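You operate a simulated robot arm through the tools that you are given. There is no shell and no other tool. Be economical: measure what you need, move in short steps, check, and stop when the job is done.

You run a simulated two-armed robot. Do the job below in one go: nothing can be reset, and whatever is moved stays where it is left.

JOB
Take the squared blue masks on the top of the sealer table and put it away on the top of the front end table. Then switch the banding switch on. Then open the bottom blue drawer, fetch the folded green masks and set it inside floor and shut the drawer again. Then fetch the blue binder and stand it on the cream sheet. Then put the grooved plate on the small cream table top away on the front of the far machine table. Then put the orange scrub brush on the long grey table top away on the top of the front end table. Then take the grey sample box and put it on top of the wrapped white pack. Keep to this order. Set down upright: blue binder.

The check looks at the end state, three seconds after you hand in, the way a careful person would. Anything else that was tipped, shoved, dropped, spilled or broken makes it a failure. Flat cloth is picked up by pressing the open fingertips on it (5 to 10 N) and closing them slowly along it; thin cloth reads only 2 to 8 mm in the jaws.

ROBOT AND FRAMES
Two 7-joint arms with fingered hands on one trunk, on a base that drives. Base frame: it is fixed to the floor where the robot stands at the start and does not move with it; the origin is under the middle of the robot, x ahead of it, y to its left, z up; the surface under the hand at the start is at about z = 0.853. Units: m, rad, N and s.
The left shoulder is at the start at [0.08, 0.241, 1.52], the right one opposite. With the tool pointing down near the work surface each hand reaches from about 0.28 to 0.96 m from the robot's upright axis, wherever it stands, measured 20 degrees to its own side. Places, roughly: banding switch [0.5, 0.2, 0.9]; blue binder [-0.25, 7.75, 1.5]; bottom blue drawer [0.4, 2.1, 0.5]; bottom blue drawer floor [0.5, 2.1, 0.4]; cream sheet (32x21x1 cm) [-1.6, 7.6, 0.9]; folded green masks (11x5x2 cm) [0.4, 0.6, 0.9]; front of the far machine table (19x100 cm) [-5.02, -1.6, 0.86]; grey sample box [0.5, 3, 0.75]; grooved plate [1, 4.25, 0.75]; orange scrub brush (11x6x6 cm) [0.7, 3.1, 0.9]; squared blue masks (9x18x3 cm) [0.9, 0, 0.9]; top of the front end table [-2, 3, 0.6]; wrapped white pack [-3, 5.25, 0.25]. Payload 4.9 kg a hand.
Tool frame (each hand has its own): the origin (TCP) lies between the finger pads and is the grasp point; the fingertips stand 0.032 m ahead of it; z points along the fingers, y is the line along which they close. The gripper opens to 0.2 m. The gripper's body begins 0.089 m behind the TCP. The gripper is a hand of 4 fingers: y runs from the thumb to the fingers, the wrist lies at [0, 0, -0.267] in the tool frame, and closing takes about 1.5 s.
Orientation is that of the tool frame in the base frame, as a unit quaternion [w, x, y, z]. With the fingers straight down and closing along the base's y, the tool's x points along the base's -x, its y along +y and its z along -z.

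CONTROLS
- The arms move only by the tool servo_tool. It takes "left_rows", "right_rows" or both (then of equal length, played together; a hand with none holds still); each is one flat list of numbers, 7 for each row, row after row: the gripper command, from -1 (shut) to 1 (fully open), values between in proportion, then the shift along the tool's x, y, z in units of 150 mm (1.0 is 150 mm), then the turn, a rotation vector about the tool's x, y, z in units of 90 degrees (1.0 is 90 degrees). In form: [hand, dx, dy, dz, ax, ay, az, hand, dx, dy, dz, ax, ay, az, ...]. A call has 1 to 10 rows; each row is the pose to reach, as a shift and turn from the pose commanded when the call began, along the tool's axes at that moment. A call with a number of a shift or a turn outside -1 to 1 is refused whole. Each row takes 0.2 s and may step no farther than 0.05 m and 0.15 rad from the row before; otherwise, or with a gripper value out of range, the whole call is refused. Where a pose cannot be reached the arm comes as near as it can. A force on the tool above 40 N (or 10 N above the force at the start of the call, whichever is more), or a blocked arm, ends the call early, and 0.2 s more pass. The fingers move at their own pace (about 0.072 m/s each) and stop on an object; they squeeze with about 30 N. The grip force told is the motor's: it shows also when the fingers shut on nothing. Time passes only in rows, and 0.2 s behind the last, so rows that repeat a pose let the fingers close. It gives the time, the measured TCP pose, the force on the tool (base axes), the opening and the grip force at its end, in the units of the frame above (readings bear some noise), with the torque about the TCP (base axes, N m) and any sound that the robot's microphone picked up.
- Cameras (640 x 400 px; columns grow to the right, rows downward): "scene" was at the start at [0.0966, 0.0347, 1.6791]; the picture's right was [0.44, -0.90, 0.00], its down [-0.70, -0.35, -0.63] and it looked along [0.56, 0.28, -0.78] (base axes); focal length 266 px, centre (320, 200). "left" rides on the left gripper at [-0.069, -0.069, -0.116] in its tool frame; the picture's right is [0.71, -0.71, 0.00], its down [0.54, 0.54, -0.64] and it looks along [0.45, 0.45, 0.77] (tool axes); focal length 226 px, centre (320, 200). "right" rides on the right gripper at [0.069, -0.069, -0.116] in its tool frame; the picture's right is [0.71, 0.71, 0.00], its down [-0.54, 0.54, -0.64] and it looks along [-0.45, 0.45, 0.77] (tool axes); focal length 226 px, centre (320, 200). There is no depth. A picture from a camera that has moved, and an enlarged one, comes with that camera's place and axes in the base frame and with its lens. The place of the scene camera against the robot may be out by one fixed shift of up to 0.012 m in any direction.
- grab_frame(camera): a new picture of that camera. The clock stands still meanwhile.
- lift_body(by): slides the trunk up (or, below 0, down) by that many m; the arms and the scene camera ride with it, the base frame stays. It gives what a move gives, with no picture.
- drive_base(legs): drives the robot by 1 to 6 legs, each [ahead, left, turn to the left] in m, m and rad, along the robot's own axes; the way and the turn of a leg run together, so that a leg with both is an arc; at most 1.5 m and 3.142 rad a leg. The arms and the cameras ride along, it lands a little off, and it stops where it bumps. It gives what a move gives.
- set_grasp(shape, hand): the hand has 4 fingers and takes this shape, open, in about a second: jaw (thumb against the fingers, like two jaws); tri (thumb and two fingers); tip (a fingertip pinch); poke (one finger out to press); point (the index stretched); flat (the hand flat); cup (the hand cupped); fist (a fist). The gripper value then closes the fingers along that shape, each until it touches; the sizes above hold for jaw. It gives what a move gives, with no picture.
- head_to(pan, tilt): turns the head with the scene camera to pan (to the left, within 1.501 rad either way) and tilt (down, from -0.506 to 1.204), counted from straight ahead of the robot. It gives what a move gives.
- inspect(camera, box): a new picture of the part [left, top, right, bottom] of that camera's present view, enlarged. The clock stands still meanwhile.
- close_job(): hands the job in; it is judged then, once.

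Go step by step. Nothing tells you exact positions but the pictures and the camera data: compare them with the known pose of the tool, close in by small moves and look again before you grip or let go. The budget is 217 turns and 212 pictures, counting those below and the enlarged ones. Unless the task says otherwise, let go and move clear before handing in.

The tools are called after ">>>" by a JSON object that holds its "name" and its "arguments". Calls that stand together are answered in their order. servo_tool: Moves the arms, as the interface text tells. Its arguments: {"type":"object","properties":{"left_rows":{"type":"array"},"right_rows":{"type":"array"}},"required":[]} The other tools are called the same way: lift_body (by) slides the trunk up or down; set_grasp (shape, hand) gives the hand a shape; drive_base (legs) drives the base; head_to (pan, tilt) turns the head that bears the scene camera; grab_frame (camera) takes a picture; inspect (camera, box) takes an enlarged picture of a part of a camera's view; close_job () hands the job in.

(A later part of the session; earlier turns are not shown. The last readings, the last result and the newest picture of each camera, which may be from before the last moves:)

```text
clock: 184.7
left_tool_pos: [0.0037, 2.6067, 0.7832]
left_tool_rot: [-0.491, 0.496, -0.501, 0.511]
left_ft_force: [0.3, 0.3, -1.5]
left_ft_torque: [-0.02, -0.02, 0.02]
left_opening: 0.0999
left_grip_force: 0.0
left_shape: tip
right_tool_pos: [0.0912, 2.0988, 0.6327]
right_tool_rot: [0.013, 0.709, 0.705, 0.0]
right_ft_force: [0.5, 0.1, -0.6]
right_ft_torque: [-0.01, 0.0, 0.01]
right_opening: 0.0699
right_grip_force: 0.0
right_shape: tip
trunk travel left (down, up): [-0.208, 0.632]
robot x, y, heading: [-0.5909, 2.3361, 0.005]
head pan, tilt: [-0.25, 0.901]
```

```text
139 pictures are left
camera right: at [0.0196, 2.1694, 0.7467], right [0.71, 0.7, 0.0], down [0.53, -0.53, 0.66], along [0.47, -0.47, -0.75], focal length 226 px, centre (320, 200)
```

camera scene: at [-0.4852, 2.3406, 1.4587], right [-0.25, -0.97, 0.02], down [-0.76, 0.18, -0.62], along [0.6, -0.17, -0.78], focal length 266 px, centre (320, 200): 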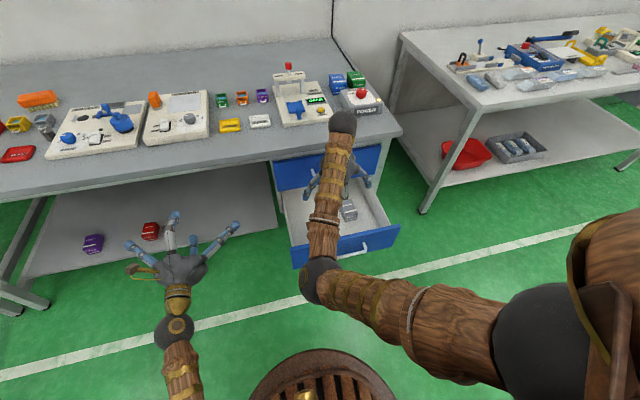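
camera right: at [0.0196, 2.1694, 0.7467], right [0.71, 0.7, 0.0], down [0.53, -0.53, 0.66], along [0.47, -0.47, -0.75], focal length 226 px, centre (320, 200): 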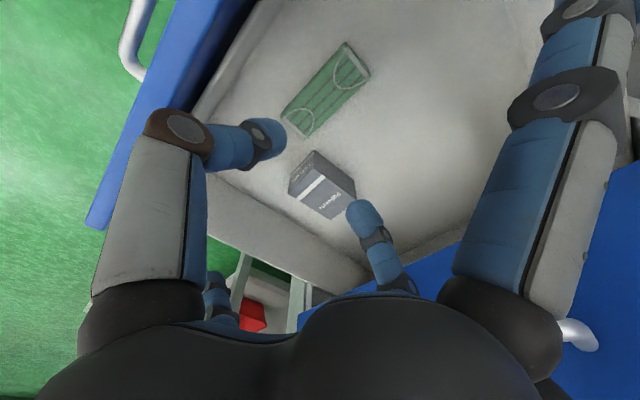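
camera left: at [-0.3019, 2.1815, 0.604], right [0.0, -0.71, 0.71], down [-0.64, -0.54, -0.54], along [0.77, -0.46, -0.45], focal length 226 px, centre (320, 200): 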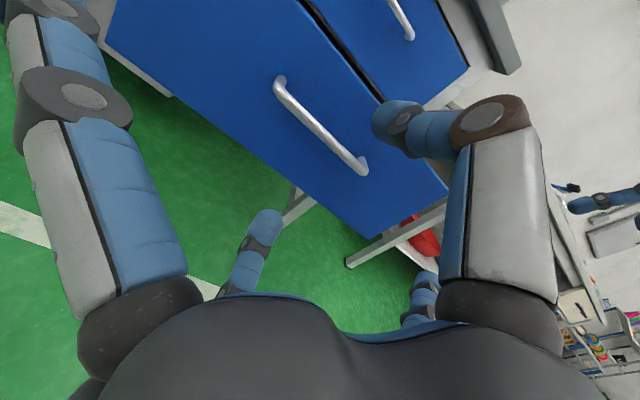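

Masks lie flat in the drawer. Raise, back off, and bring the left hand (fist) before the drawer front.

>>> {"name": "servo_tool", "arguments": {"right_rows": [-0.3, 0, 0, -0.25, 0, 0, 0, -0.3, 0, 0, -0.5, 0, 0, 0, -0.3, 0, 0, -0.75, 0, 0, 0, -0.3, 0, 0, -1, 0, 0, 0]}}

>>> {"name": "drive_base", "arguments": {"legs": [[-0.4, 0, 0], [0, -0.48, 0]]}}

>>> {"name": "set_grasp", "arguments": {"hand": "left", "shape": "fist"}}

>>> {"name": "lift_body", "arguments": {"by": -0.1}}

>>> {"name": "servo_tool", "arguments": {"left_rows": [-1, 0, 0.2, 0, 0, 0, 0, -1, 0, 0.4, 0, 0, 0, 0, -1, 0, 0.6, 0, 0, 0, 0, -1, 0, 0.8, 0, 0, 0, 0, -1, 0, 1, 0, 0, 0, 0]}}

>>> {"name": "head_to", "arguments": {"pan": 0.2, "tilt": 0.6}}

>>> {"name": "grab_frame", "arguments": {"camera": "scene"}}

>>> {"name": "grab_frame", "arguments": {"camera": "left"}}

```text
clock: 185.7
left_tool_pos: [0.0021, 2.6071, 0.7826]
left_tool_rot: [-0.493, 0.495, -0.5, 0.512]
left_ft_force: [0.0, 0.6, -0.5]
left_ft_torque: [-0.01, -0.02, 0.01]
left_opening: 0.0999
left_grip_force: 0.0
left_shape: tip
right_tool_pos: [0.0875, 2.0996, 0.783]
right_tool_rot: [0.013, 0.709, 0.705, 0.0]
right_ft_force: [-0.5, -0.6, -0.8]
right_ft_torque: [0.04, 0.0, 0.02]
right_opening: 0.0701
right_grip_force: 0.1
right_shape: tip
trunk travel left (down, up): [-0.208, 0.632]
robot x, y, heading: [-0.5885, 2.3337, 0.002]
head pan, tilt: [-0.25, 0.901]
```

```text
clock: 190.7
left_tool_pos: [-0.3963, 2.1257, 0.7827]
left_tool_rot: [-0.492, 0.495, -0.502, 0.512]
left_ft_force: [0.6, -0.4, -0.4]
left_ft_torque: [0.0, -0.03, -0.03]
left_opening: 0.0999
left_grip_force: 0.0
left_shape: tip
right_tool_pos: [-0.3138, 1.6184, 0.7839]
right_tool_rot: [0.013, 0.71, 0.704, 0.002]
right_ft_force: [0.0, 1.2, 0.5]
right_ft_torque: [0.0, 0.01, -0.01]
right_opening: 0.0698
right_grip_force: 0.3
right_shape: tip
trunk travel left (down, up): [-0.208, 0.632]
robot x, y, heading: [-0.9879, 1.8529, -0.0]
head pan, tilt: [-0.25, 0.901]
```

```text
clock: 191.6
left_tool_pos: [-0.3971, 2.1223, 0.7823]
left_tool_rot: [-0.491, 0.494, -0.503, 0.512]
left_ft_force: [-0.3, 0.0, 0.6]
left_ft_torque: [0.01, -0.02, 0.01]
left_opening: 0.0
left_grip_force: 0.1
left_shape: fist
right_tool_pos: [-0.3142, 1.6175, 0.7824]
right_tool_rot: [0.013, 0.71, 0.704, 0.002]
right_ft_force: [-0.1, 0.2, 0.2]
right_ft_torque: [0.0, -0.01, -0.01]
right_opening: 0.07
right_grip_force: 0.0
right_shape: tip
trunk travel left (down, up): [-0.208, 0.632]
robot x, y, heading: [-0.9931, 1.854, -0.001]
head pan, tilt: [-0.25, 0.901]
```

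```text
clock: 192.9
left_tool_pos: [-0.3953, 2.1185, 0.683]
left_tool_rot: [-0.489, 0.493, -0.504, 0.513]
left_ft_force: [0.5, 0.1, -0.2]
left_ft_torque: [0.0, -0.03, 0.02]
left_opening: 0.0001
left_grip_force: 0.0
left_shape: fist
right_tool_pos: [-0.312, 1.6167, 0.6825]
right_tool_rot: [0.012, 0.71, 0.704, 0.001]
right_ft_force: [0.5, 0.4, 0.9]
right_ft_torque: [-0.01, 0.01, -0.03]
right_opening: 0.0699
right_grip_force: 0.1
right_shape: tip
trunk travel left (down, up): [-0.108, 0.732]
robot x, y, heading: [-0.9907, 1.853, -0.002]
head pan, tilt: [-0.25, 0.901]
```

```text
clock: 194.2
left_tool_pos: [-0.4066, 2.0175, 0.5395]
left_tool_rot: [-0.438, 0.436, -0.546, 0.566]
left_ft_force: [0.1, -0.4, -0.3]
left_ft_torque: [-0.01, -0.07, -0.06]
left_opening: 0.0002
left_grip_force: 0.0
left_shape: fist
right_tool_pos: [-0.3198, 1.6191, 0.6879]
right_tool_rot: [0.019, 0.711, 0.703, 0.002]
right_ft_force: [0.8, -0.3, 0.8]
right_ft_torque: [0.02, 0.02, 0.0]
right_opening: 0.07
right_grip_force: 0.0
right_shape: tip
trunk travel left (down, up): [-0.108, 0.732]
robot x, y, heading: [-0.9913, 1.85, -0.0]
head pan, tilt: [-0.25, 0.901]
stopped in row 5 (left hand): the arm was blocked; the commanded pose is now the measured one
```

```text
clock: 195.1
left_tool_pos: [-0.4046, 2.0198, 0.5439]
left_tool_rot: [-0.439, 0.435, -0.546, 0.566]
left_ft_force: [0.0, 0.8, 0.5]
left_ft_torque: [0.0, 0.01, -0.03]
left_opening: 0.0
left_grip_force: 0.1
left_shape: fist
right_tool_pos: [-0.32, 1.6214, 0.69]
right_tool_rot: [0.019, 0.711, 0.703, 0.001]
right_ft_force: [0.6, 0.8, 0.4]
right_ft_torque: [0.0, 0.01, -0.01]
right_opening: 0.07
right_grip_force: 0.0
right_shape: tip
trunk travel left (down, up): [-0.108, 0.732]
robot x, y, heading: [-0.9927, 1.8521, 0.002]
head pan, tilt: [0.201, 0.6]
```

```text
138 pictures are left
camera scene: at [-0.8881, 1.9026, 1.3828], right [0.2, -0.98, 0.03], down [-0.55, -0.13, -0.83], along [0.81, 0.15, -0.56], focal length 266 px, centre (320, 200)
```

scene: 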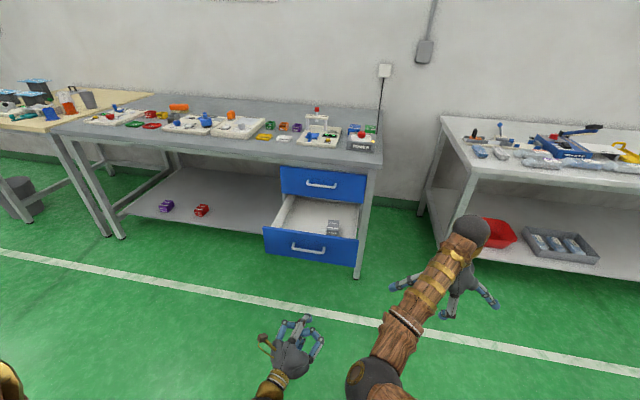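

```text
137 pictures are left
camera left: at [-0.5032, 2.1144, 0.6083], right [-0.18, -0.67, 0.72], down [-0.74, -0.39, -0.55], along [0.65, -0.63, -0.43], focal length 226 px, centre (320, 200)
```

left: 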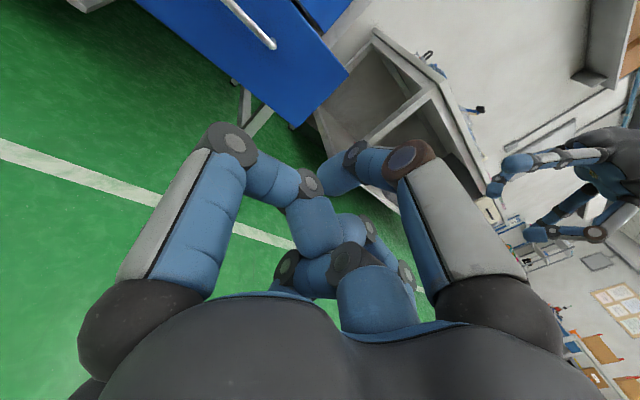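

The left arm folded up too tightly and blocked. Move the left hand forward and straighten it out.

>>> {"name": "servo_tool", "arguments": {"left_rows": [-1, -0.05, 0, 0.15, 0, 0, 0, -1, -0.15, 0, 0.3, 0, -0.03, 0, -1, -0.3, 0, 0.45, 0, -0.06, 0, -1, -0.45, 0, 0.6, 0, -0.1, 0, -1, -0.6, 0, 0.65, 0, -0.13, 0, -1, -0.7, 0, 0.65, 0, -0.15, 0]}}

>>> {"name": "grab_frame", "arguments": {"camera": "scene"}}

```text
clock: 196.5
left_tool_pos: [-0.2836, 2.0974, 0.5426]
left_tool_rot: [0.507, -0.5, 0.495, -0.498]
left_ft_force: [-0.2, -0.3, 1.0]
left_ft_torque: [0.01, 0.02, -0.01]
left_opening: 0.0
left_grip_force: 0.1
left_shape: fist
right_tool_pos: [-0.3149, 1.6078, 0.6795]
right_tool_rot: [0.008, 0.711, 0.704, 0.007]
right_ft_force: [0.4, 0.4, 0.0]
right_ft_torque: [-0.01, 0.0, 0.0]
right_opening: 0.0699
right_grip_force: 0.1
right_shape: tip
trunk travel left (down, up): [-0.108, 0.732]
robot x, y, heading: [-0.9922, 1.8515, -0.001]
head pan, tilt: [0.201, 0.6]
```

```text
136 pictures are left
camera scene: at [-0.8777, 1.8727, 1.3833], right [0.2, -0.98, 0.0], down [-0.55, -0.11, -0.83], along [0.81, 0.16, -0.56], focal length 266 px, centre (320, 200)
```

scene: 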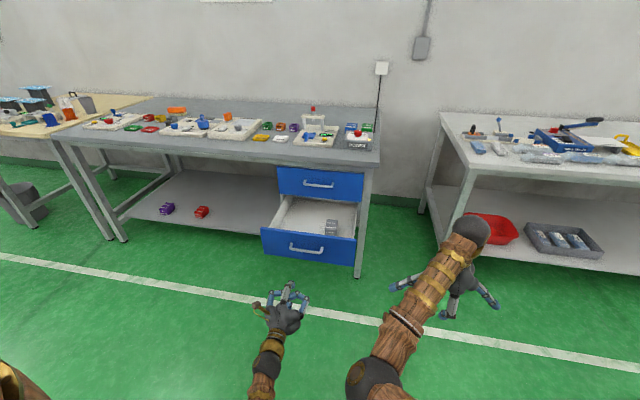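

Straight again. Drive forward to push the drawer, then finish with the arm.

>>> {"name": "drive_base", "arguments": {"legs": [[0.4, 0, 0]]}}

>>> {"name": "grab_frame", "arguments": {"camera": "scene"}}

```text
clock: 199.0
left_tool_pos: [0.1187, 2.0956, 0.5407]
left_tool_rot: [0.506, -0.501, 0.495, -0.498]
left_ft_force: [-1.0, -0.3, 0.9]
left_ft_torque: [-0.03, -0.02, -0.05]
left_opening: 0.0
left_grip_force: 0.1
left_shape: fist
right_tool_pos: [0.0869, 1.6072, 0.6784]
right_tool_rot: [0.006, 0.71, 0.704, 0.007]
right_ft_force: [0.0, -0.8, 0.0]
right_ft_torque: [-0.01, 0.04, 0.0]
right_opening: 0.0699
right_grip_force: 0.1
right_shape: tip
trunk travel left (down, up): [-0.108, 0.732]
robot x, y, heading: [-0.5909, 1.8534, -0.005]
head pan, tilt: [0.201, 0.6]
```

```text
135 pictures are left
camera scene: at [-0.4747, 1.8707, 1.3833], right [0.2, -0.98, 0.0], down [-0.55, -0.11, -0.82], along [0.81, 0.16, -0.57], focal length 266 px, centre (320, 200)
```

scene: 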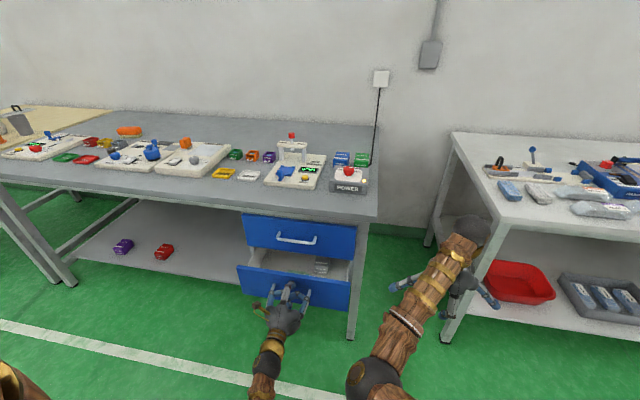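

Continue pushing with the arm until it is shut.

>>> {"name": "servo_tool", "arguments": {"left_rows": [-1, 0, 0, 0.15, 0, 0, 0, -1, 0, 0, 0.3, 0, 0, 0, -1, 0, 0, 0.45, 0, 0, 0, -1, 0, 0, 0.6, 0, 0, 0, -1, 0, 0, 0.75, 0, 0, 0, -1, 0, 0, 0.85, 0, 0, 0, -1, 0, 0, 0.92, 0, 0, 0, -1, 0, 0, 1, 0, 0, 0]}}

>>> {"name": "inspect", "arguments": {"camera": "scene", "box": [200, 190, 400, 320]}}

```text
clock: 200.8
left_tool_pos: [0.2103, 2.097, 0.5406]
left_tool_rot: [0.511, -0.5, 0.492, -0.498]
left_ft_force: [1.0, -0.2, 1.0]
left_ft_torque: [-0.04, 0.02, 0.01]
left_opening: 0.0
left_grip_force: 0.1
left_shape: fist
left hand out of reach, approached as far as the arm can: row 4, 5, 6, 7, 8
right_tool_pos: [0.0862, 1.6051, 0.6789]
right_tool_rot: [0.007, 0.71, 0.704, 0.007]
right_ft_force: [-0.7, -0.2, 0.6]
right_ft_torque: [0.02, -0.02, 0.04]
right_opening: 0.0699
right_grip_force: 0.0
right_shape: tip
trunk travel left (down, up): [-0.108, 0.732]
robot x, y, heading: [-0.5946, 1.853, -0.004]
head pan, tilt: [0.201, 0.6]
```

```text
3.08 times, centred on (300, 255) of scene
camera zoom: at [-0.4757, 1.8711, 1.3834], right [0.2, -0.98, 0.0], down [-0.55, -0.11, -0.82], along [0.81, 0.16, -0.57], focal length 820 px, centre (382, 31)
```

zoom: 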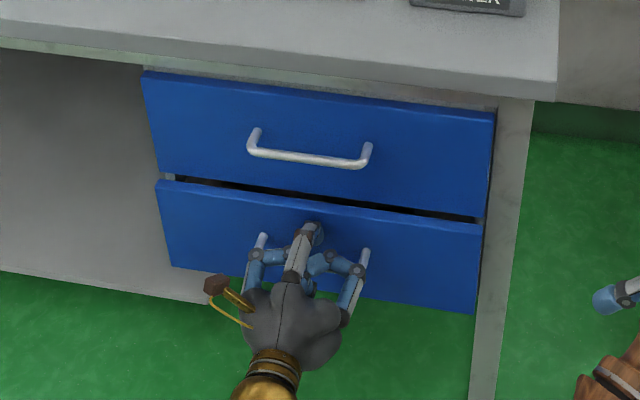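

Still a few centimetres open; drive the base forward to finish pushing.

>>> {"name": "drive_base", "arguments": {"legs": [[0.06, 0, 0]]}}

>>> {"name": "inspect", "arguments": {"camera": "scene", "box": [200, 190, 400, 320]}}

```text
clock: 201.7
left_tool_pos: [0.2419, 2.0991, 0.5467]
left_tool_rot: [0.513, -0.495, 0.489, -0.502]
left_ft_force: [-26.8, -2.8, 0.0]
left_ft_torque: [0.07, -0.52, -0.01]
left_opening: 0.0001
left_grip_force: 0.0
left_shape: fist
right_tool_pos: [0.1205, 1.6064, 0.68]
right_tool_rot: [0.007, 0.71, 0.704, 0.007]
right_ft_force: [0.0, 0.4, 0.5]
right_ft_torque: [-0.03, 0.0, -0.02]
right_opening: 0.0699
right_grip_force: 0.1
right_shape: tip
trunk travel left (down, up): [-0.108, 0.732]
robot x, y, heading: [-0.558, 1.8522, 0.005]
head pan, tilt: [0.201, 0.6]
stopped in leg 1: the force on the tool passed its limit at 201 N (the readings are from after the stop); the commanded pose is now the measured one
```

```text
3.08 times, centred on (300, 255) of scene
camera zoom: at [-0.4439, 1.8705, 1.3835], right [0.2, -0.98, 0.0], down [-0.55, -0.11, -0.83], along [0.81, 0.16, -0.56], focal length 820 px, centre (382, 31)
```

zoom: 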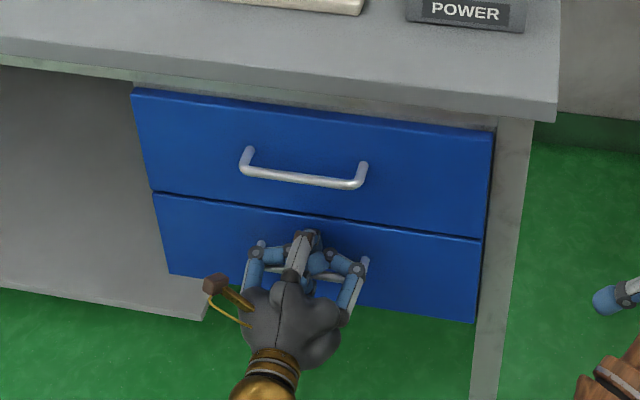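

Shut. Withdraw slowly, checking the fist doesn't hook the handle.

>>> {"name": "servo_tool", "arguments": {"left_rows": [-1, 0, 0, -0.1, 0, 0, 0, -1, 0, 0, -0.2, 0, 0, 0, -1, 0, 0, -0.35, 0, 0, 0, -1, 0, 0, -0.5, 0, 0, 0]}}

>>> {"name": "inspect", "arguments": {"camera": "scene", "box": [200, 190, 400, 320]}}

```text
clock: 202.7
left_tool_pos: [0.1685, 2.0987, 0.5438]
left_tool_rot: [0.513, -0.495, 0.49, -0.502]
left_ft_force: [0.1, 0.4, -0.2]
left_ft_torque: [0.03, -0.01, 0.0]
left_opening: 0.0
left_grip_force: 0.0
left_shape: fist
right_tool_pos: [0.1219, 1.6073, 0.6792]
right_tool_rot: [0.008, 0.709, 0.705, 0.007]
right_ft_force: [-0.1, 0.2, 0.0]
right_ft_torque: [-0.01, 0.0, 0.03]
right_opening: 0.0699
right_grip_force: 0.1
right_shape: tip
trunk travel left (down, up): [-0.108, 0.732]
robot x, y, heading: [-0.5558, 1.853, -0.006]
head pan, tilt: [0.201, 0.6]
```

```text
3.08 times, centred on (300, 255) of scene
camera zoom: at [-0.4415, 1.8708, 1.3834], right [0.2, -0.98, 0.0], down [-0.55, -0.11, -0.83], along [0.81, 0.16, -0.56], focal length 820 px, centre (382, 31)
```

zoom: 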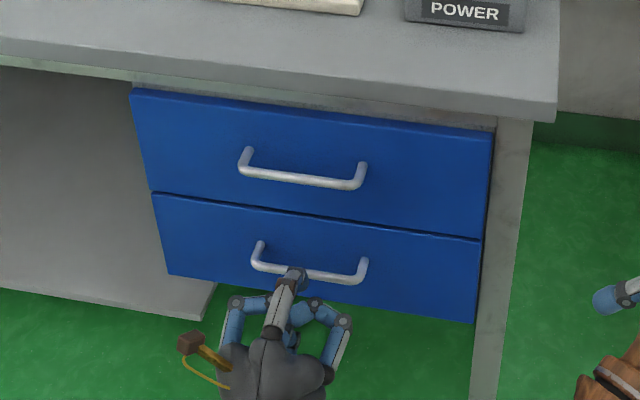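

Drawer shut. Next the blue binder at the far end: back off, raise up, and drive up the aisle.

>>> {"name": "drive_base", "arguments": {"legs": [[-0.3, 0, 0]]}}

>>> {"name": "lift_body", "arguments": {"by": 0.4}}

>>> {"name": "drive_base", "arguments": {"legs": [[0, 0, 1.571], [1.5, 0, 0]]}}

>>> {"name": "head_to", "arguments": {"pan": 0.0, "tilt": 0.2}}

>>> {"name": "grab_frame", "arguments": {"camera": "scene"}}

```text
clock: 204.7
left_tool_pos: [-0.1356, 2.1001, 0.5448]
left_tool_rot: [0.513, -0.496, 0.49, -0.501]
left_ft_force: [0.1, -0.1, -0.2]
left_ft_torque: [0.03, 0.02, -0.03]
left_opening: 0.0001
left_grip_force: 0.1
left_shape: fist
right_tool_pos: [-0.1807, 1.6077, 0.6786]
right_tool_rot: [0.007, 0.71, 0.705, 0.007]
right_ft_force: [0.8, 0.5, -0.7]
right_ft_torque: [0.01, -0.01, 0.01]
right_opening: 0.07
right_grip_force: 0.1
right_shape: tip
trunk travel left (down, up): [-0.108, 0.732]
robot x, y, heading: [-0.8575, 1.8587, -0.001]
head pan, tilt: [0.201, 0.6]
```

```text
clock: 208.6
left_tool_pos: [-0.1337, 2.0999, 0.9434]
left_tool_rot: [0.513, -0.496, 0.489, -0.501]
left_ft_force: [0.4, 0.2, 1.2]
left_ft_torque: [-0.02, 0.03, 0.0]
left_opening: 0.0002
left_grip_force: 0.1
left_shape: fist
right_tool_pos: [-0.1817, 1.6086, 1.0793]
right_tool_rot: [0.007, 0.71, 0.704, 0.006]
right_ft_force: [0.3, -0.2, 1.3]
right_ft_torque: [0.01, -0.02, -0.04]
right_opening: 0.0698
right_grip_force: 0.0
right_shape: tip
trunk travel left (down, up): [-0.508, 0.332]
robot x, y, heading: [-0.8632, 1.8525, -0.001]
head pan, tilt: [0.201, 0.6]
```

```text
clock: 219.8
left_tool_pos: [-1.0944, 4.0788, 0.9444]
left_tool_rot: [0.718, -0.696, -0.003, 0.008]
left_ft_force: [0.2, -0.1, -0.2]
left_ft_torque: [0.01, 0.01, -0.03]
left_opening: 0.0
left_grip_force: 0.0
left_shape: fist
right_tool_pos: [-0.6028, 4.03, 1.0785]
right_tool_rot: [0.0, 0.005, 1.0, 0.012]
right_ft_force: [-1.1, 0.6, -0.1]
right_ft_torque: [-0.01, 0.03, 0.0]
right_opening: 0.07
right_grip_force: 0.0
right_shape: tip
trunk travel left (down, up): [-0.508, 0.332]
robot x, y, heading: [-0.8478, 3.3519, 1.566]
head pan, tilt: [0.201, 0.6]
```

```text
clock: 220.7
left_tool_pos: [-1.0948, 4.0805, 0.9425]
left_tool_rot: [0.717, -0.697, -0.003, 0.007]
left_ft_force: [0.1, 0.0, -0.4]
left_ft_torque: [0.02, -0.04, -0.03]
left_opening: 0.0
left_grip_force: 0.1
left_shape: fist
right_tool_pos: [-0.6028, 4.0308, 1.0793]
right_tool_rot: [0.0, 0.005, 1.0, 0.009]
right_ft_force: [-0.5, -0.5, -0.4]
right_ft_torque: [0.03, 0.02, 0.0]
right_opening: 0.07
right_grip_force: 0.1
right_shape: tip
trunk travel left (down, up): [-0.508, 0.332]
robot x, y, heading: [-0.8479, 3.3555, 1.571]
head pan, tilt: [0.0, 0.201]
```

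```text
131 pictures are left
camera scene: at [-0.8515, 3.4773, 1.8201], right [1.0, 0.0, 0.0], down [0.0, -0.2, -0.98], along [0.0, 0.98, -0.2], focal length 266 px, centre (320, 200)
```

scene: 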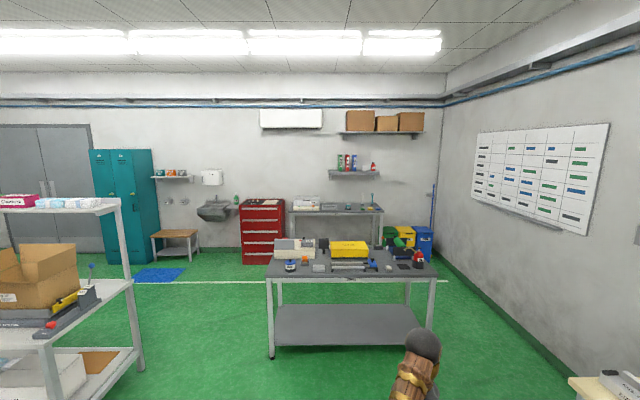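

The binders stand on a small wall shelf and the cream sheet lies on the red cabinet. Enlarge.

>>> {"name": "inspect", "arguments": {"camera": "scene", "box": [220, 130, 440, 280]}}

```text
2.67 times, centred on (330, 205) of scene
camera zoom: at [-0.8515, 3.4773, 1.8201], right [1.0, 0.0, 0.0], down [0.0, -0.2, -0.98], along [0.0, 0.98, -0.2], focal length 710 px, centre (293, 187)
```

zoom: 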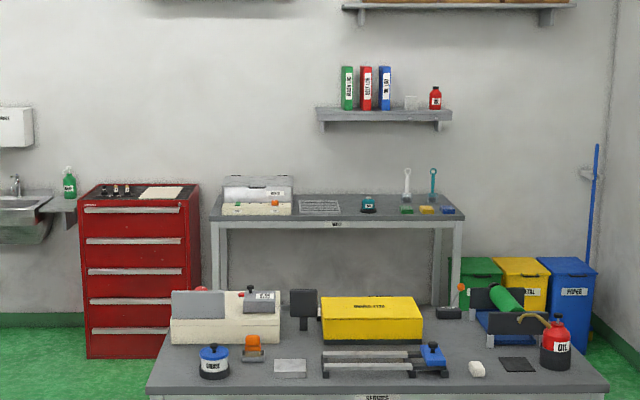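

Before approaching, check the "tri" shape of the right hand for holding a binder by its sides.

>>> {"name": "set_grasp", "arguments": {"hand": "right", "shape": "tri"}}

>>> {"name": "grab_frame", "arguments": {"camera": "right"}}

```text
clock: 221.6
left_tool_pos: [-1.0943, 4.0792, 0.944]
left_tool_rot: [0.717, -0.697, -0.003, 0.007]
left_ft_force: [-0.1, 0.2, -0.1]
left_ft_torque: [0.0, 0.0, 0.0]
left_opening: 0.0002
left_grip_force: 0.0
left_shape: fist
right_tool_pos: [-0.6037, 4.0306, 1.0774]
right_tool_rot: [0.0, 0.005, 1.0, 0.009]
right_ft_force: [0.5, 0.1, -0.1]
right_ft_torque: [0.0, 0.01, -0.01]
right_opening: 0.1999
right_grip_force: 0.0
right_shape: tri
trunk travel left (down, up): [-0.508, 0.332]
robot x, y, heading: [-0.8487, 3.3567, 1.568]
head pan, tilt: [0.0, 0.201]
```

```text
129 pictures are left
camera right: at [-0.6729, 3.9608, 1.1939], right [-0.7, 0.71, 0.01], down [0.55, 0.52, 0.65], along [0.46, 0.47, -0.76], focal length 226 px, centre (320, 200)
```

right: 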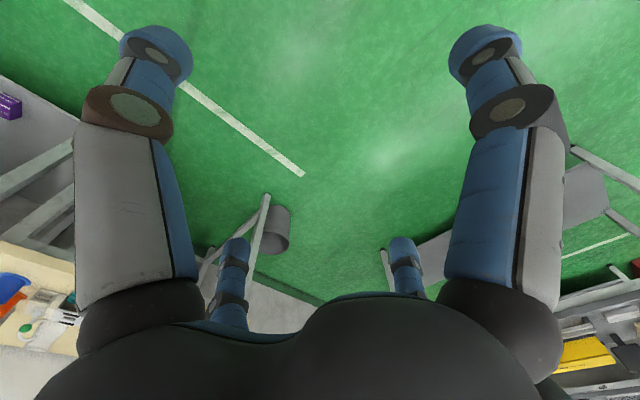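

All shapes share the four-finger cross, so I'll grip the binder from above with a tilt. Raise the trunk and drive around the service table into the rear corridor.

>>> {"name": "lift_body", "arguments": {"by": 0.3}}

>>> {"name": "drive_base", "arguments": {"legs": [[0.8, 0, 0], [0, 0.83, 0], [1.3, 0, 0], [0.9, 0, 0]]}}

>>> {"name": "head_to", "arguments": {"pan": -0.5, "tilt": 0.2}}

>>> {"name": "grab_frame", "arguments": {"camera": "scene"}}

```text
clock: 224.6
left_tool_pos: [-1.094, 4.0795, 1.2427]
left_tool_rot: [0.718, -0.696, -0.003, 0.008]
left_ft_force: [0.2, 0.3, 0.0]
left_ft_torque: [0.01, 0.01, -0.01]
left_opening: 0.0002
left_grip_force: 0.0
left_shape: fist
right_tool_pos: [-0.6039, 4.0298, 1.3788]
right_tool_rot: [0.0, 0.005, 1.0, 0.009]
right_ft_force: [0.2, -0.1, -0.7]
right_ft_torque: [-0.01, -0.02, 0.02]
right_opening: 0.2
right_grip_force: 0.1
right_shape: tri
trunk travel left (down, up): [-0.808, 0.032]
robot x, y, heading: [-0.8509, 3.3515, 1.571]
head pan, tilt: [0.0, 0.201]
```

```text
clock: 243.4
left_tool_pos: [-1.9513, 7.082, 1.245]
left_tool_rot: [0.717, -0.697, -0.006, 0.01]
left_ft_force: [-0.7, -0.3, -0.3]
left_ft_torque: [-0.03, 0.0, -0.04]
left_opening: 0.0002
left_grip_force: 0.1
left_shape: fist
right_tool_pos: [-1.4582, 7.038, 1.3794]
right_tool_rot: [0.0, 0.001, 1.0, 0.01]
right_ft_force: [-0.3, -0.4, -0.6]
right_ft_torque: [0.02, 0.02, -0.01]
right_opening: 0.2003
right_grip_force: 0.1
right_shape: tri
trunk travel left (down, up): [-0.808, 0.032]
robot x, y, heading: [-1.6995, 6.3588, 1.574]
head pan, tilt: [0.0, 0.201]
```

```text
clock: 244.3
left_tool_pos: [-1.9506, 7.0845, 1.2419]
left_tool_rot: [0.717, -0.697, -0.006, 0.01]
left_ft_force: [-0.4, 0.0, 0.7]
left_ft_torque: [0.02, -0.02, -0.02]
left_opening: 0.0
left_grip_force: 0.0
left_shape: fist
right_tool_pos: [-1.4596, 7.04, 1.3781]
right_tool_rot: [0.001, 0.002, 1.0, 0.01]
right_ft_force: [0.1, 0.1, -1.4]
right_ft_torque: [0.0, -0.01, -0.03]
right_opening: 0.2001
right_grip_force: 0.1
right_shape: tri
trunk travel left (down, up): [-0.808, 0.032]
robot x, y, heading: [-1.7024, 6.3577, 1.576]
head pan, tilt: [-0.499, 0.201]
```

```text
128 pictures are left
camera scene: at [-1.6587, 6.4736, 2.1201], right [0.88, -0.47, 0.0], down [-0.09, -0.18, -0.98], along [0.46, 0.86, -0.2], focal length 266 px, centre (320, 200)
```

scene: 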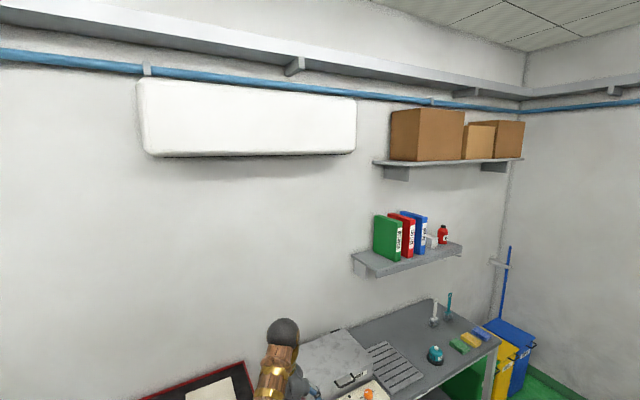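

Move ahead a little, then sidestep right to be in front of the binder shelf.

>>> {"name": "drive_base", "arguments": {"legs": [[0.3, 0, 0], [0, -1.1, 0]]}}

>>> {"name": "head_to", "arguments": {"pan": -0.2, "tilt": 0.3}}

>>> {"name": "grab_frame", "arguments": {"camera": "scene"}}

>>> {"name": "grab_frame", "arguments": {"camera": "right"}}

```text
clock: 251.6
left_tool_pos: [-0.8472, 7.3849, 1.243]
left_tool_rot: [0.717, -0.697, -0.006, 0.008]
left_ft_force: [-0.3, 0.1, -0.2]
left_ft_torque: [0.01, 0.03, -0.03]
left_opening: 0.0001
left_grip_force: 0.0
left_shape: fist
right_tool_pos: [-0.3568, 7.3362, 1.3788]
right_tool_rot: [0.0, 0.005, 1.0, 0.011]
right_ft_force: [-0.8, 0.1, -0.3]
right_ft_torque: [-0.01, 0.01, -0.01]
right_opening: 0.2
right_grip_force: 0.1
right_shape: tri
trunk travel left (down, up): [-0.808, 0.032]
robot x, y, heading: [-0.5996, 6.6531, 1.566]
head pan, tilt: [-0.499, 0.201]
```

```text
clock: 252.4
left_tool_pos: [-0.8463, 7.3836, 1.243]
left_tool_rot: [0.717, -0.697, -0.005, 0.008]
left_ft_force: [-0.2, -0.4, 0.6]
left_ft_torque: [0.02, 0.0, 0.01]
left_opening: 0.0001
left_grip_force: 0.1
left_shape: fist
right_tool_pos: [-0.355, 7.3366, 1.3782]
right_tool_rot: [-0.001, 0.005, 1.0, 0.009]
right_ft_force: [-1.3, 1.0, -0.8]
right_ft_torque: [-0.01, 0.02, 0.01]
right_opening: 0.2001
right_grip_force: 0.0
right_shape: tri
trunk travel left (down, up): [-0.808, 0.032]
robot x, y, heading: [-0.599, 6.657, 1.567]
head pan, tilt: [-0.201, 0.3]
```

```text
127 pictures are left
camera scene: at [-0.5835, 6.7806, 2.1109], right [0.98, -0.2, 0.0], down [-0.06, -0.29, -0.96], along [0.19, 0.94, -0.3], focal length 266 px, centre (320, 200)
```

scene: 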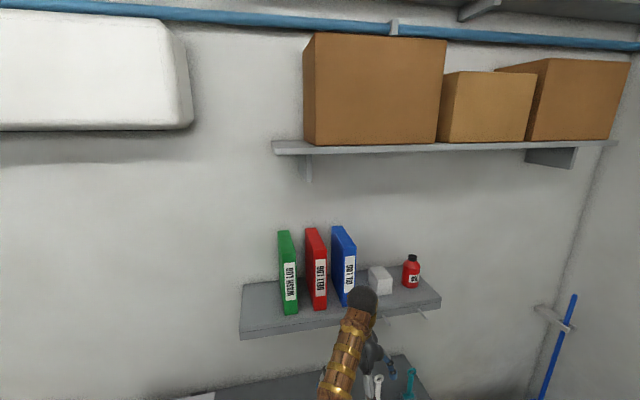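

```text
126 pictures are left
camera right: at [-0.4244, 7.2661, 1.4939], right [-0.7, 0.71, 0.01], down [0.55, 0.52, 0.65], along [0.46, 0.47, -0.76], focal length 226 px, centre (320, 200)
```

right: 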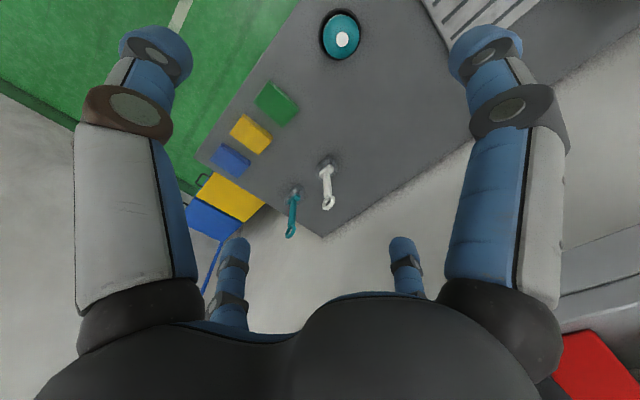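

>>> {"name": "inspect", "arguments": {"camera": "scene", "box": [230, 200, 450, 345]}}

```text
2.76 times, centred on (340, 272) of scene
camera zoom: at [-0.5835, 6.7806, 2.1109], right [0.98, -0.2, 0.0], down [-0.06, -0.29, -0.96], along [0.19, 0.94, -0.3], focal length 735 px, centre (265, 0)
```

zoom: 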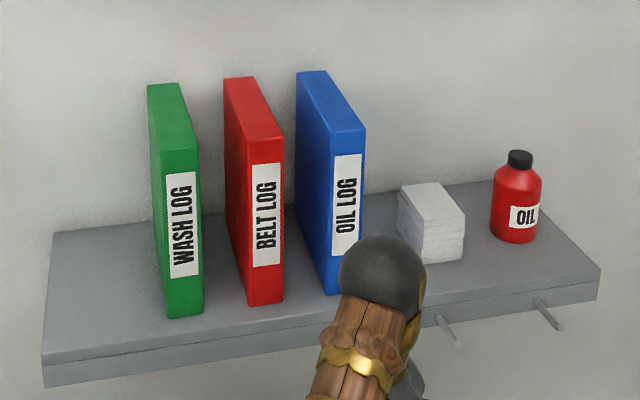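

Blue binder: x −0.343…−0.293, y 7.575–7.76, z 1.435–1.68. Turn the right hand so it closes along x, rising meanwhile, then tilt it 30° forward.

>>> {"name": "servo_tool", "arguments": {"right_rows": [0.4, 0, -0.05, -0.1, 0, 0, -0.095, 0.4, 0, -0.1, -0.2, 0, 0, -0.19, 0.4, 0, -0.15, -0.3, 0, 0, -0.285, 0.4, 0, -0.2, -0.4, 0, 0, -0.38, 0.4, 0, -0.25, -0.5, 0, 0, -0.475, 0.4, 0, -0.3, -0.6, 0, 0, -0.57, 0.4, 0, -0.35, -0.7, 0, 0, -0.665, 0.4, 0, -0.4, -0.8, 0, 0, -0.76, 0.4, 0, -0.4, -0.9, 0, 0, -0.855, 0.4, 0, -0.4, -1, 0, 0, -0.95]}}

>>> {"name": "set_grasp", "arguments": {"hand": "right", "shape": "tip"}}

>>> {"name": "servo_tool", "arguments": {"right_rows": [0, 0, 0, -0.2, 0, -0.05, -0.01, 0, 0, 0, -0.4, 0, -0.11, -0.02, 0, 0, 0, -0.6, 0, -0.17, -0.03, 0, 0, 0, -0.8, 0, -0.23, -0.04, 0, 0, 0, -0.95, 0, -0.28, -0.05, 0, 0, 0, -0.95, 0, -0.333, -0.05]}}

>>> {"name": "grab_frame", "arguments": {"camera": "right"}}

>>> {"name": "grab_frame", "arguments": {"camera": "scene"}}

```text
clock: 254.6
left_tool_pos: [-0.8471, 7.3842, 1.2432]
left_tool_rot: [0.717, -0.697, -0.004, 0.008]
left_ft_force: [-1.5, 0.2, -0.4]
left_ft_torque: [0.04, -0.03, -0.02]
left_opening: 0.0002
left_grip_force: 0.1
left_shape: fist
right_tool_pos: [-0.3547, 7.2718, 1.5277]
right_tool_rot: [0.006, -0.676, 0.737, 0.007]
right_ft_force: [0.8, 0.1, 0.2]
right_ft_torque: [-0.04, -0.01, -0.01]
right_opening: 0.1406
right_grip_force: 0.0
right_shape: tri
trunk travel left (down, up): [-0.808, 0.032]
robot x, y, heading: [-0.602, 6.6542, 1.569]
head pan, tilt: [-0.201, 0.3]
```

```text
clock: 255.5
left_tool_pos: [-0.8463, 7.3839, 1.2431]
left_tool_rot: [0.718, -0.696, -0.004, 0.008]
left_ft_force: [0.6, 0.6, -0.6]
left_ft_torque: [0.02, 0.03, -0.02]
left_opening: 0.0
left_grip_force: 0.2
left_shape: fist
right_tool_pos: [-0.3563, 7.2728, 1.5278]
right_tool_rot: [0.007, -0.675, 0.738, 0.007]
right_ft_force: [-0.1, 0.3, -0.4]
right_ft_torque: [0.01, -0.02, 0.0]
right_opening: 0.1999
right_grip_force: 0.3
right_shape: tip
trunk travel left (down, up): [-0.808, 0.032]
robot x, y, heading: [-0.5994, 6.6573, 1.571]
head pan, tilt: [-0.201, 0.3]
```

```text
clock: 256.9
left_tool_pos: [-0.8457, 7.3842, 1.2438]
left_tool_rot: [0.718, -0.696, -0.004, 0.009]
left_ft_force: [0.6, -0.2, -0.1]
left_ft_torque: [-0.02, -0.02, -0.01]
left_opening: 0.0
left_grip_force: 0.1
left_shape: fist
right_tool_pos: [-0.3548, 7.2692, 1.6697]
right_tool_rot: [0.199, -0.679, 0.683, 0.181]
right_ft_force: [0.4, -0.4, -0.3]
right_ft_torque: [0.01, -0.01, -0.01]
right_opening: 0.1006
right_grip_force: 0.0
right_shape: tip
trunk travel left (down, up): [-0.808, 0.032]
robot x, y, heading: [-0.6008, 6.6583, 1.565]
head pan, tilt: [-0.201, 0.3]
```

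```text
124 pictures are left
camera right: at [-0.2892, 7.15, 1.7357], right [-0.71, -0.6, -0.38], down [-0.56, 0.14, 0.82], along [-0.44, 0.79, -0.43], focal length 226 px, centre (320, 200)
```

right: 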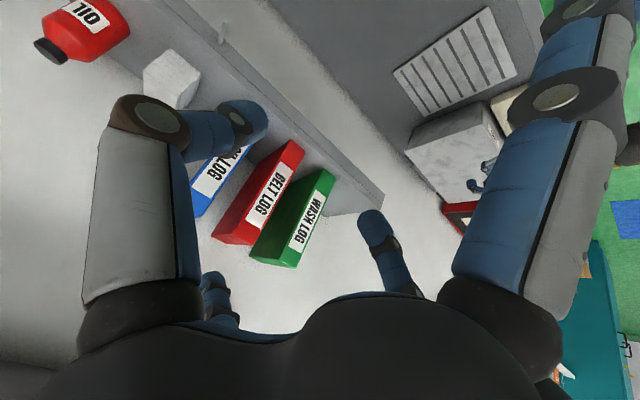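

```text
123 pictures are left
camera scene: at [-0.5832, 6.7798, 2.111], right [0.98, -0.2, 0.0], down [-0.06, -0.29, -0.96], along [0.19, 0.94, -0.3], focal length 266 px, centre (320, 200)
```

scene: 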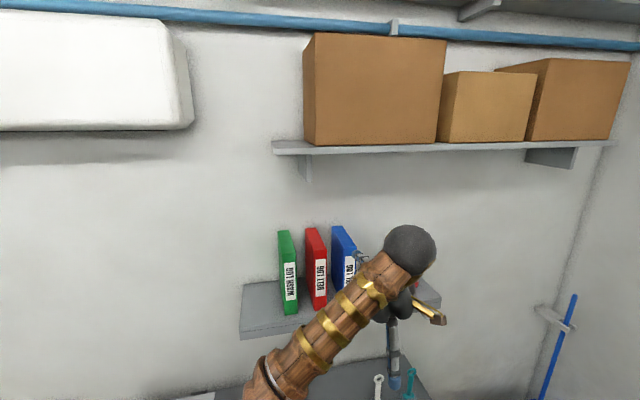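

Move up and in front of the binder top in two steps, then look again.

>>> {"name": "servo_tool", "arguments": {"right_rows": [0, -0.25, -0.03, -0.03, 0, 0, 0, 0, -0.5, -0.06, -0.06, 0, 0, 0, -0.15, -0.75, -0.09, -0.09, 0, 0, 0, -0.15, -0.967, -0.127, -0.113, 0, 0, 0]}}

>>> {"name": "grab_frame", "arguments": {"camera": "right"}}

```text
clock: 257.9
left_tool_pos: [-0.8458, 7.3838, 1.2435]
left_tool_rot: [0.717, -0.697, -0.005, 0.008]
left_ft_force: [0.0, 0.5, -0.9]
left_ft_torque: [-0.06, 0.02, 0.0]
left_opening: 0.0
left_grip_force: 0.0
left_shape: fist
right_tool_pos: [-0.3381, 7.3863, 1.7592]
right_tool_rot: [0.195, -0.68, 0.683, 0.182]
right_ft_force: [-0.7, 0.1, 0.6]
right_ft_torque: [0.0, -0.01, 0.02]
right_opening: 0.0851
right_grip_force: 0.1
right_shape: tip
trunk travel left (down, up): [-0.808, 0.032]
robot x, y, heading: [-0.6014, 6.6568, 1.572]
head pan, tilt: [-0.201, 0.3]
```

```text
122 pictures are left
camera right: at [-0.2709, 7.2671, 1.8251], right [-0.71, -0.6, -0.38], down [-0.56, 0.14, 0.82], along [-0.44, 0.79, -0.43], focal length 226 px, centre (320, 200)
```

right: 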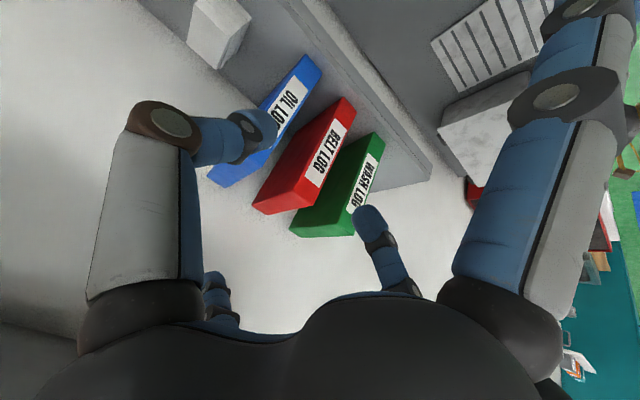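

>>> {"name": "inspect", "arguments": {"camera": "right", "box": [180, 40, 380, 240]}}

```text
2.00 times, centred on (280, 140) of right
camera zoom: at [-0.2709, 7.2671, 1.8251], right [-0.71, -0.6, -0.38], down [-0.56, 0.14, 0.82], along [-0.44, 0.79, -0.43], focal length 452 px, centre (400, 320)
```

zoom: 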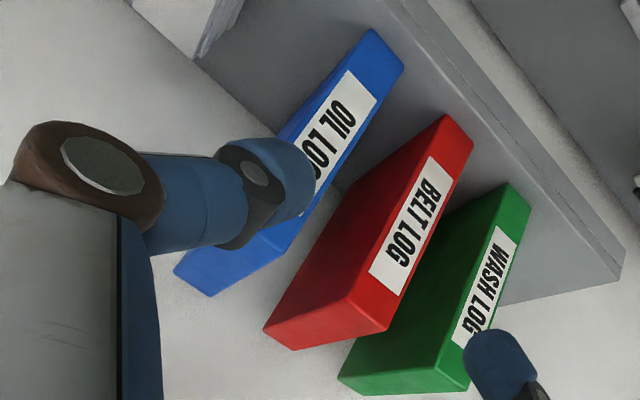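

Hand camera gives the binder: x centre −0.304, front y 7.562, top z≈1.68. Move to the pre-grasp above/before it.

>>> {"name": "servo_tool", "arguments": {"right_rows": [-0.15, -0.25, -0.06, 0.05, 0, 0, 0, -0.15, -0.5, -0.12, 0.1, 0, 0, 0, -0.15, -0.75, -0.18, 0.15, 0, 0, 0, -0.15, -1, -0.23, 0.2, 0, 0, 0]}}

>>> {"name": "grab_frame", "arguments": {"camera": "right"}}

>>> {"name": "inspect", "arguments": {"camera": "scene", "box": [230, 180, 470, 345]}}

```text
clock: 258.9
left_tool_pos: [-0.8448, 7.3843, 1.2434]
left_tool_rot: [0.717, -0.697, -0.004, 0.008]
left_ft_force: [0.1, 0.1, -0.2]
left_ft_torque: [0.01, -0.01, 0.01]
left_opening: 0.0001
left_grip_force: 0.1
left_shape: fist
right_tool_pos: [-0.3004, 7.5304, 1.8106]
right_tool_rot: [0.196, -0.679, 0.684, 0.181]
right_ft_force: [-0.5, 0.7, -1.0]
right_ft_torque: [-0.01, 0.02, -0.02]
right_opening: 0.0854
right_grip_force: 0.1
right_shape: tip
trunk travel left (down, up): [-0.808, 0.032]
robot x, y, heading: [-0.6037, 6.658, 1.571]
head pan, tilt: [-0.201, 0.3]
```

```text
120 pictures are left
camera right: at [-0.2344, 7.4114, 1.8769], right [-0.71, -0.6, -0.38], down [-0.56, 0.14, 0.82], along [-0.44, 0.79, -0.43], focal length 226 px, centre (320, 200)
```

right: 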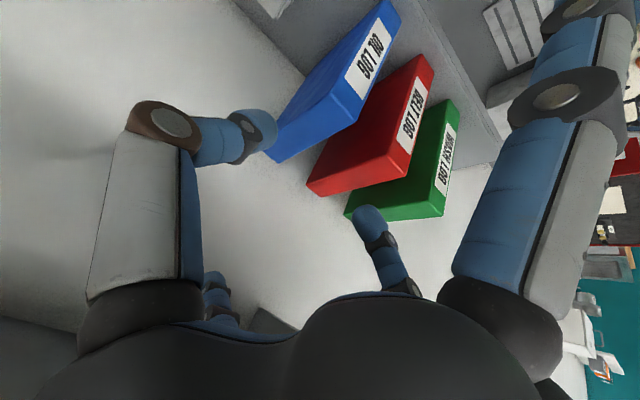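

```text
2.42 times, centred on (350, 262) of scene
camera zoom: at [-0.5813, 6.7817, 2.1108], right [0.98, -0.2, 0.0], down [-0.06, -0.29, -0.95], along [0.19, 0.94, -0.3], focal length 646 px, centre (247, 48)
```

zoom: 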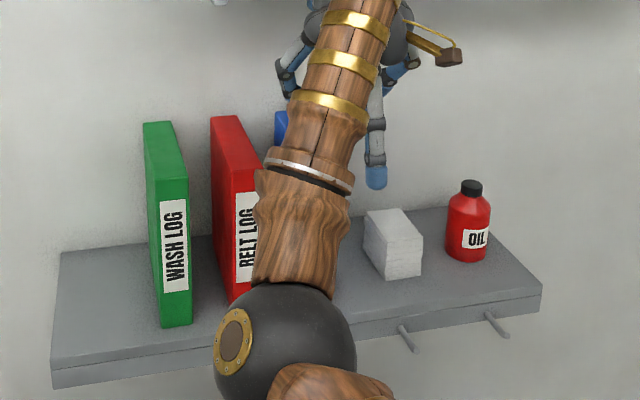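

Aligned. Advance along the finger direction toward the binder top.

>>> {"name": "servo_tool", "arguments": {"right_rows": [-0.15, -0.03, 0.02, 0.2, 0, 0, 0, -0.15, -0.06, 0.04, 0.4, 0, 0, 0, -0.15, -0.08, 0.06, 0.6, 0, 0, 0, -0.15, -0.08, 0.06, 0.8, 0, 0, 0]}}

>>> {"name": "grab_frame", "arguments": {"camera": "right"}}

```text
clock: 259.9
left_tool_pos: [-0.8472, 7.384, 1.2434]
left_tool_rot: [0.717, -0.697, -0.004, 0.008]
left_ft_force: [0.8, -0.9, 0.7]
left_ft_torque: [-0.05, -0.02, 0.0]
left_opening: 0.0
left_grip_force: 0.1
left_shape: fist
right_tool_pos: [-0.3076, 7.602, 1.7157]
right_tool_rot: [0.198, -0.679, 0.683, 0.181]
right_ft_force: [-0.6, 0.3, 0.4]
right_ft_torque: [0.01, 0.01, -0.01]
right_opening: 0.0854
right_grip_force: 0.0
right_shape: tip
trunk travel left (down, up): [-0.808, 0.032]
robot x, y, heading: [-0.598, 6.6568, 1.569]
head pan, tilt: [-0.201, 0.3]
```

```text
118 pictures are left
camera right: at [-0.2418, 7.4828, 1.7808], right [-0.71, -0.6, -0.38], down [-0.56, 0.14, 0.82], along [-0.44, 0.79, -0.43], focal length 226 px, centre (320, 200)
```

right: 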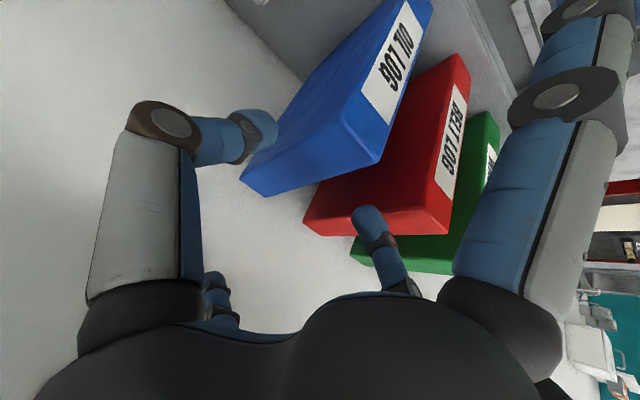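

Fingers straddle the binder. Continue in and close.

>>> {"name": "servo_tool", "arguments": {"right_rows": [-0.15, 0, -0.01, 0.15, 0, 0, 0, -0.15, 0, -0.02, 0.3, 0, 0, 0, -0.15, 0, -0.02, 0.45, 0, 0, 0, -0.15, 0, -0.02, 0.55, 0, 0, 0]}}

>>> {"name": "grab_frame", "arguments": {"camera": "right"}}

```text
clock: 260.9
left_tool_pos: [-0.8458, 7.3839, 1.2435]
left_tool_rot: [0.717, -0.697, -0.005, 0.008]
left_ft_force: [0.5, -0.7, 0.5]
left_ft_torque: [-0.01, -0.01, -0.01]
left_opening: 0.0002
left_grip_force: 0.0
left_shape: fist
right_tool_pos: [-0.3033, 7.6441, 1.6434]
right_tool_rot: [0.198, -0.679, 0.683, 0.181]
right_ft_force: [-0.1, 0.5, 0.7]
right_ft_torque: [0.03, 0.0, 0.01]
right_opening: 0.0852
right_grip_force: 0.1
right_shape: tip
trunk travel left (down, up): [-0.808, 0.032]
robot x, y, heading: [-0.5986, 6.6577, 1.567]
head pan, tilt: [-0.201, 0.3]
```

```text
117 pictures are left
camera right: at [-0.2365, 7.5248, 1.71], right [-0.71, -0.6, -0.38], down [-0.56, 0.14, 0.82], along [-0.44, 0.79, -0.43], focal length 226 px, centre (320, 200)
```

right: 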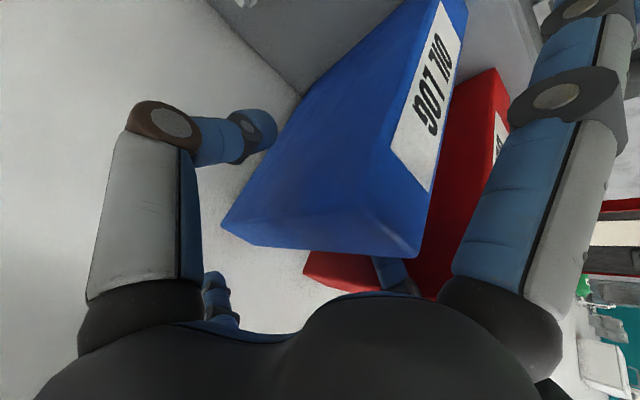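

Well straddled. A bit deeper, then close.

>>> {"name": "servo_tool", "arguments": {"right_rows": [-0.15, 0, 0, 0.1, 0, 0, 0, -0.3, 0, 0, 0.1, 0, 0, 0, -0.5, 0, 0, 0.1, 0, 0, 0, -0.7, 0, 0, 0.1, 0, 0, 0, -1, 0, 0, 0.1, 0, 0, 0, -1, 0, 0, 0.1, 0, 0, 0, -1, 0, 0, 0.1, 0, 0, 0]}}

>>> {"name": "grab_frame", "arguments": {"camera": "right"}}

```text
clock: 262.5
left_tool_pos: [-0.8466, 7.3834, 1.2422]
left_tool_rot: [0.717, -0.697, -0.005, 0.007]
left_ft_force: [-0.2, 0.2, -0.1]
left_ft_torque: [0.02, -0.02, -0.02]
left_opening: 0.0
left_grip_force: 0.1
left_shape: fist
right_tool_pos: [-0.3021, 7.6524, 1.6319]
right_tool_rot: [0.197, -0.68, 0.683, 0.181]
right_ft_force: [0.3, -0.8, 1.2]
right_ft_torque: [0.02, 0.05, -0.03]
right_opening: 0.0424
right_grip_force: 30.2
right_shape: tip
trunk travel left (down, up): [-0.808, 0.032]
robot x, y, heading: [-0.6012, 6.6594, 1.568]
head pan, tilt: [-0.201, 0.3]
```

```text
116 pictures are left
camera right: at [-0.2364, 7.5326, 1.6977], right [-0.71, -0.6, -0.38], down [-0.56, 0.14, 0.82], along [-0.44, 0.79, -0.43], focal length 226 px, centre (320, 200)
```

right: 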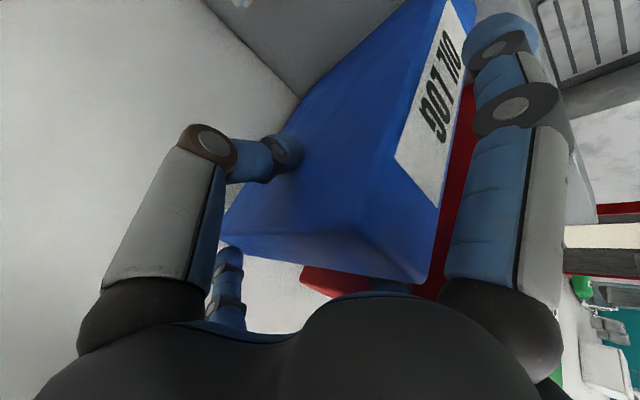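

Gripped (42 mm). Lift 4 cm and check the load.

>>> {"name": "servo_tool", "arguments": {"right_rows": [-1, -0.035, 0, -0.057, 0, 0, 0, -1, -0.07, 0, -0.114, 0, 0, 0, -1, -0.105, 0, -0.171, 0, 0, 0, -1, -0.138, 0, -0.228, 0, 0, 0]}}

>>> {"name": "grab_frame", "arguments": {"camera": "right"}}

>>> {"name": "grab_frame", "arguments": {"camera": "scene"}}

```text
clock: 263.5
left_tool_pos: [-0.8452, 7.3852, 1.2428]
left_tool_rot: [0.717, -0.697, -0.004, 0.008]
left_ft_force: [0.0, -0.4, -0.2]
left_ft_torque: [-0.03, 0.03, -0.01]
left_opening: 0.0
left_grip_force: 0.0
left_shape: fist
right_tool_pos: [-0.3032, 7.6528, 1.6707]
right_tool_rot: [0.197, -0.679, 0.683, 0.181]
right_ft_force: [0.6, 0.3, -5.0]
right_ft_torque: [-0.09, 0.01, 0.03]
right_opening: 0.0425
right_grip_force: 29.5
right_shape: tip
trunk travel left (down, up): [-0.808, 0.032]
robot x, y, heading: [-0.6018, 6.6596, 1.57]
head pan, tilt: [-0.201, 0.3]
```

```text
115 pictures are left
camera right: at [-0.2368, 7.5333, 1.7369], right [-0.71, -0.6, -0.38], down [-0.56, 0.14, 0.82], along [-0.44, 0.79, -0.43], focal length 226 px, centre (320, 200)
```

right: 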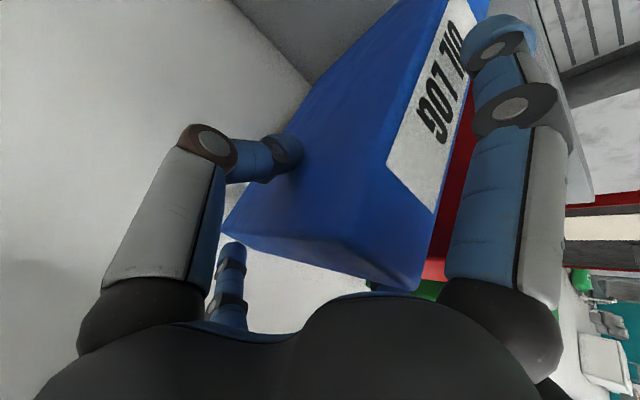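

```text
114 pictures are left
camera scene: at [-0.583, 6.7817, 2.1108], right [0.98, -0.2, 0.0], down [-0.06, -0.29, -0.95], along [0.19, 0.94, -0.3], focal length 266 px, centre (320, 200)
```

scene: 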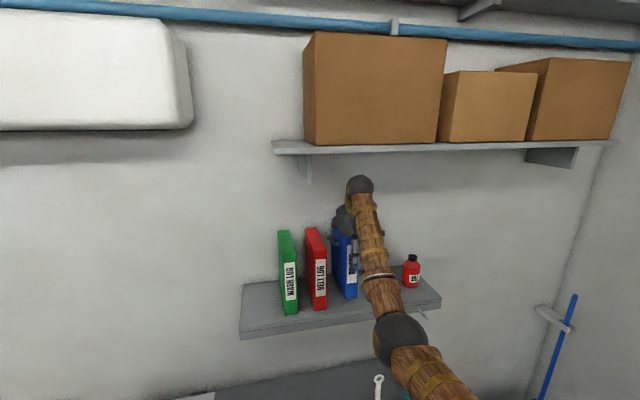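

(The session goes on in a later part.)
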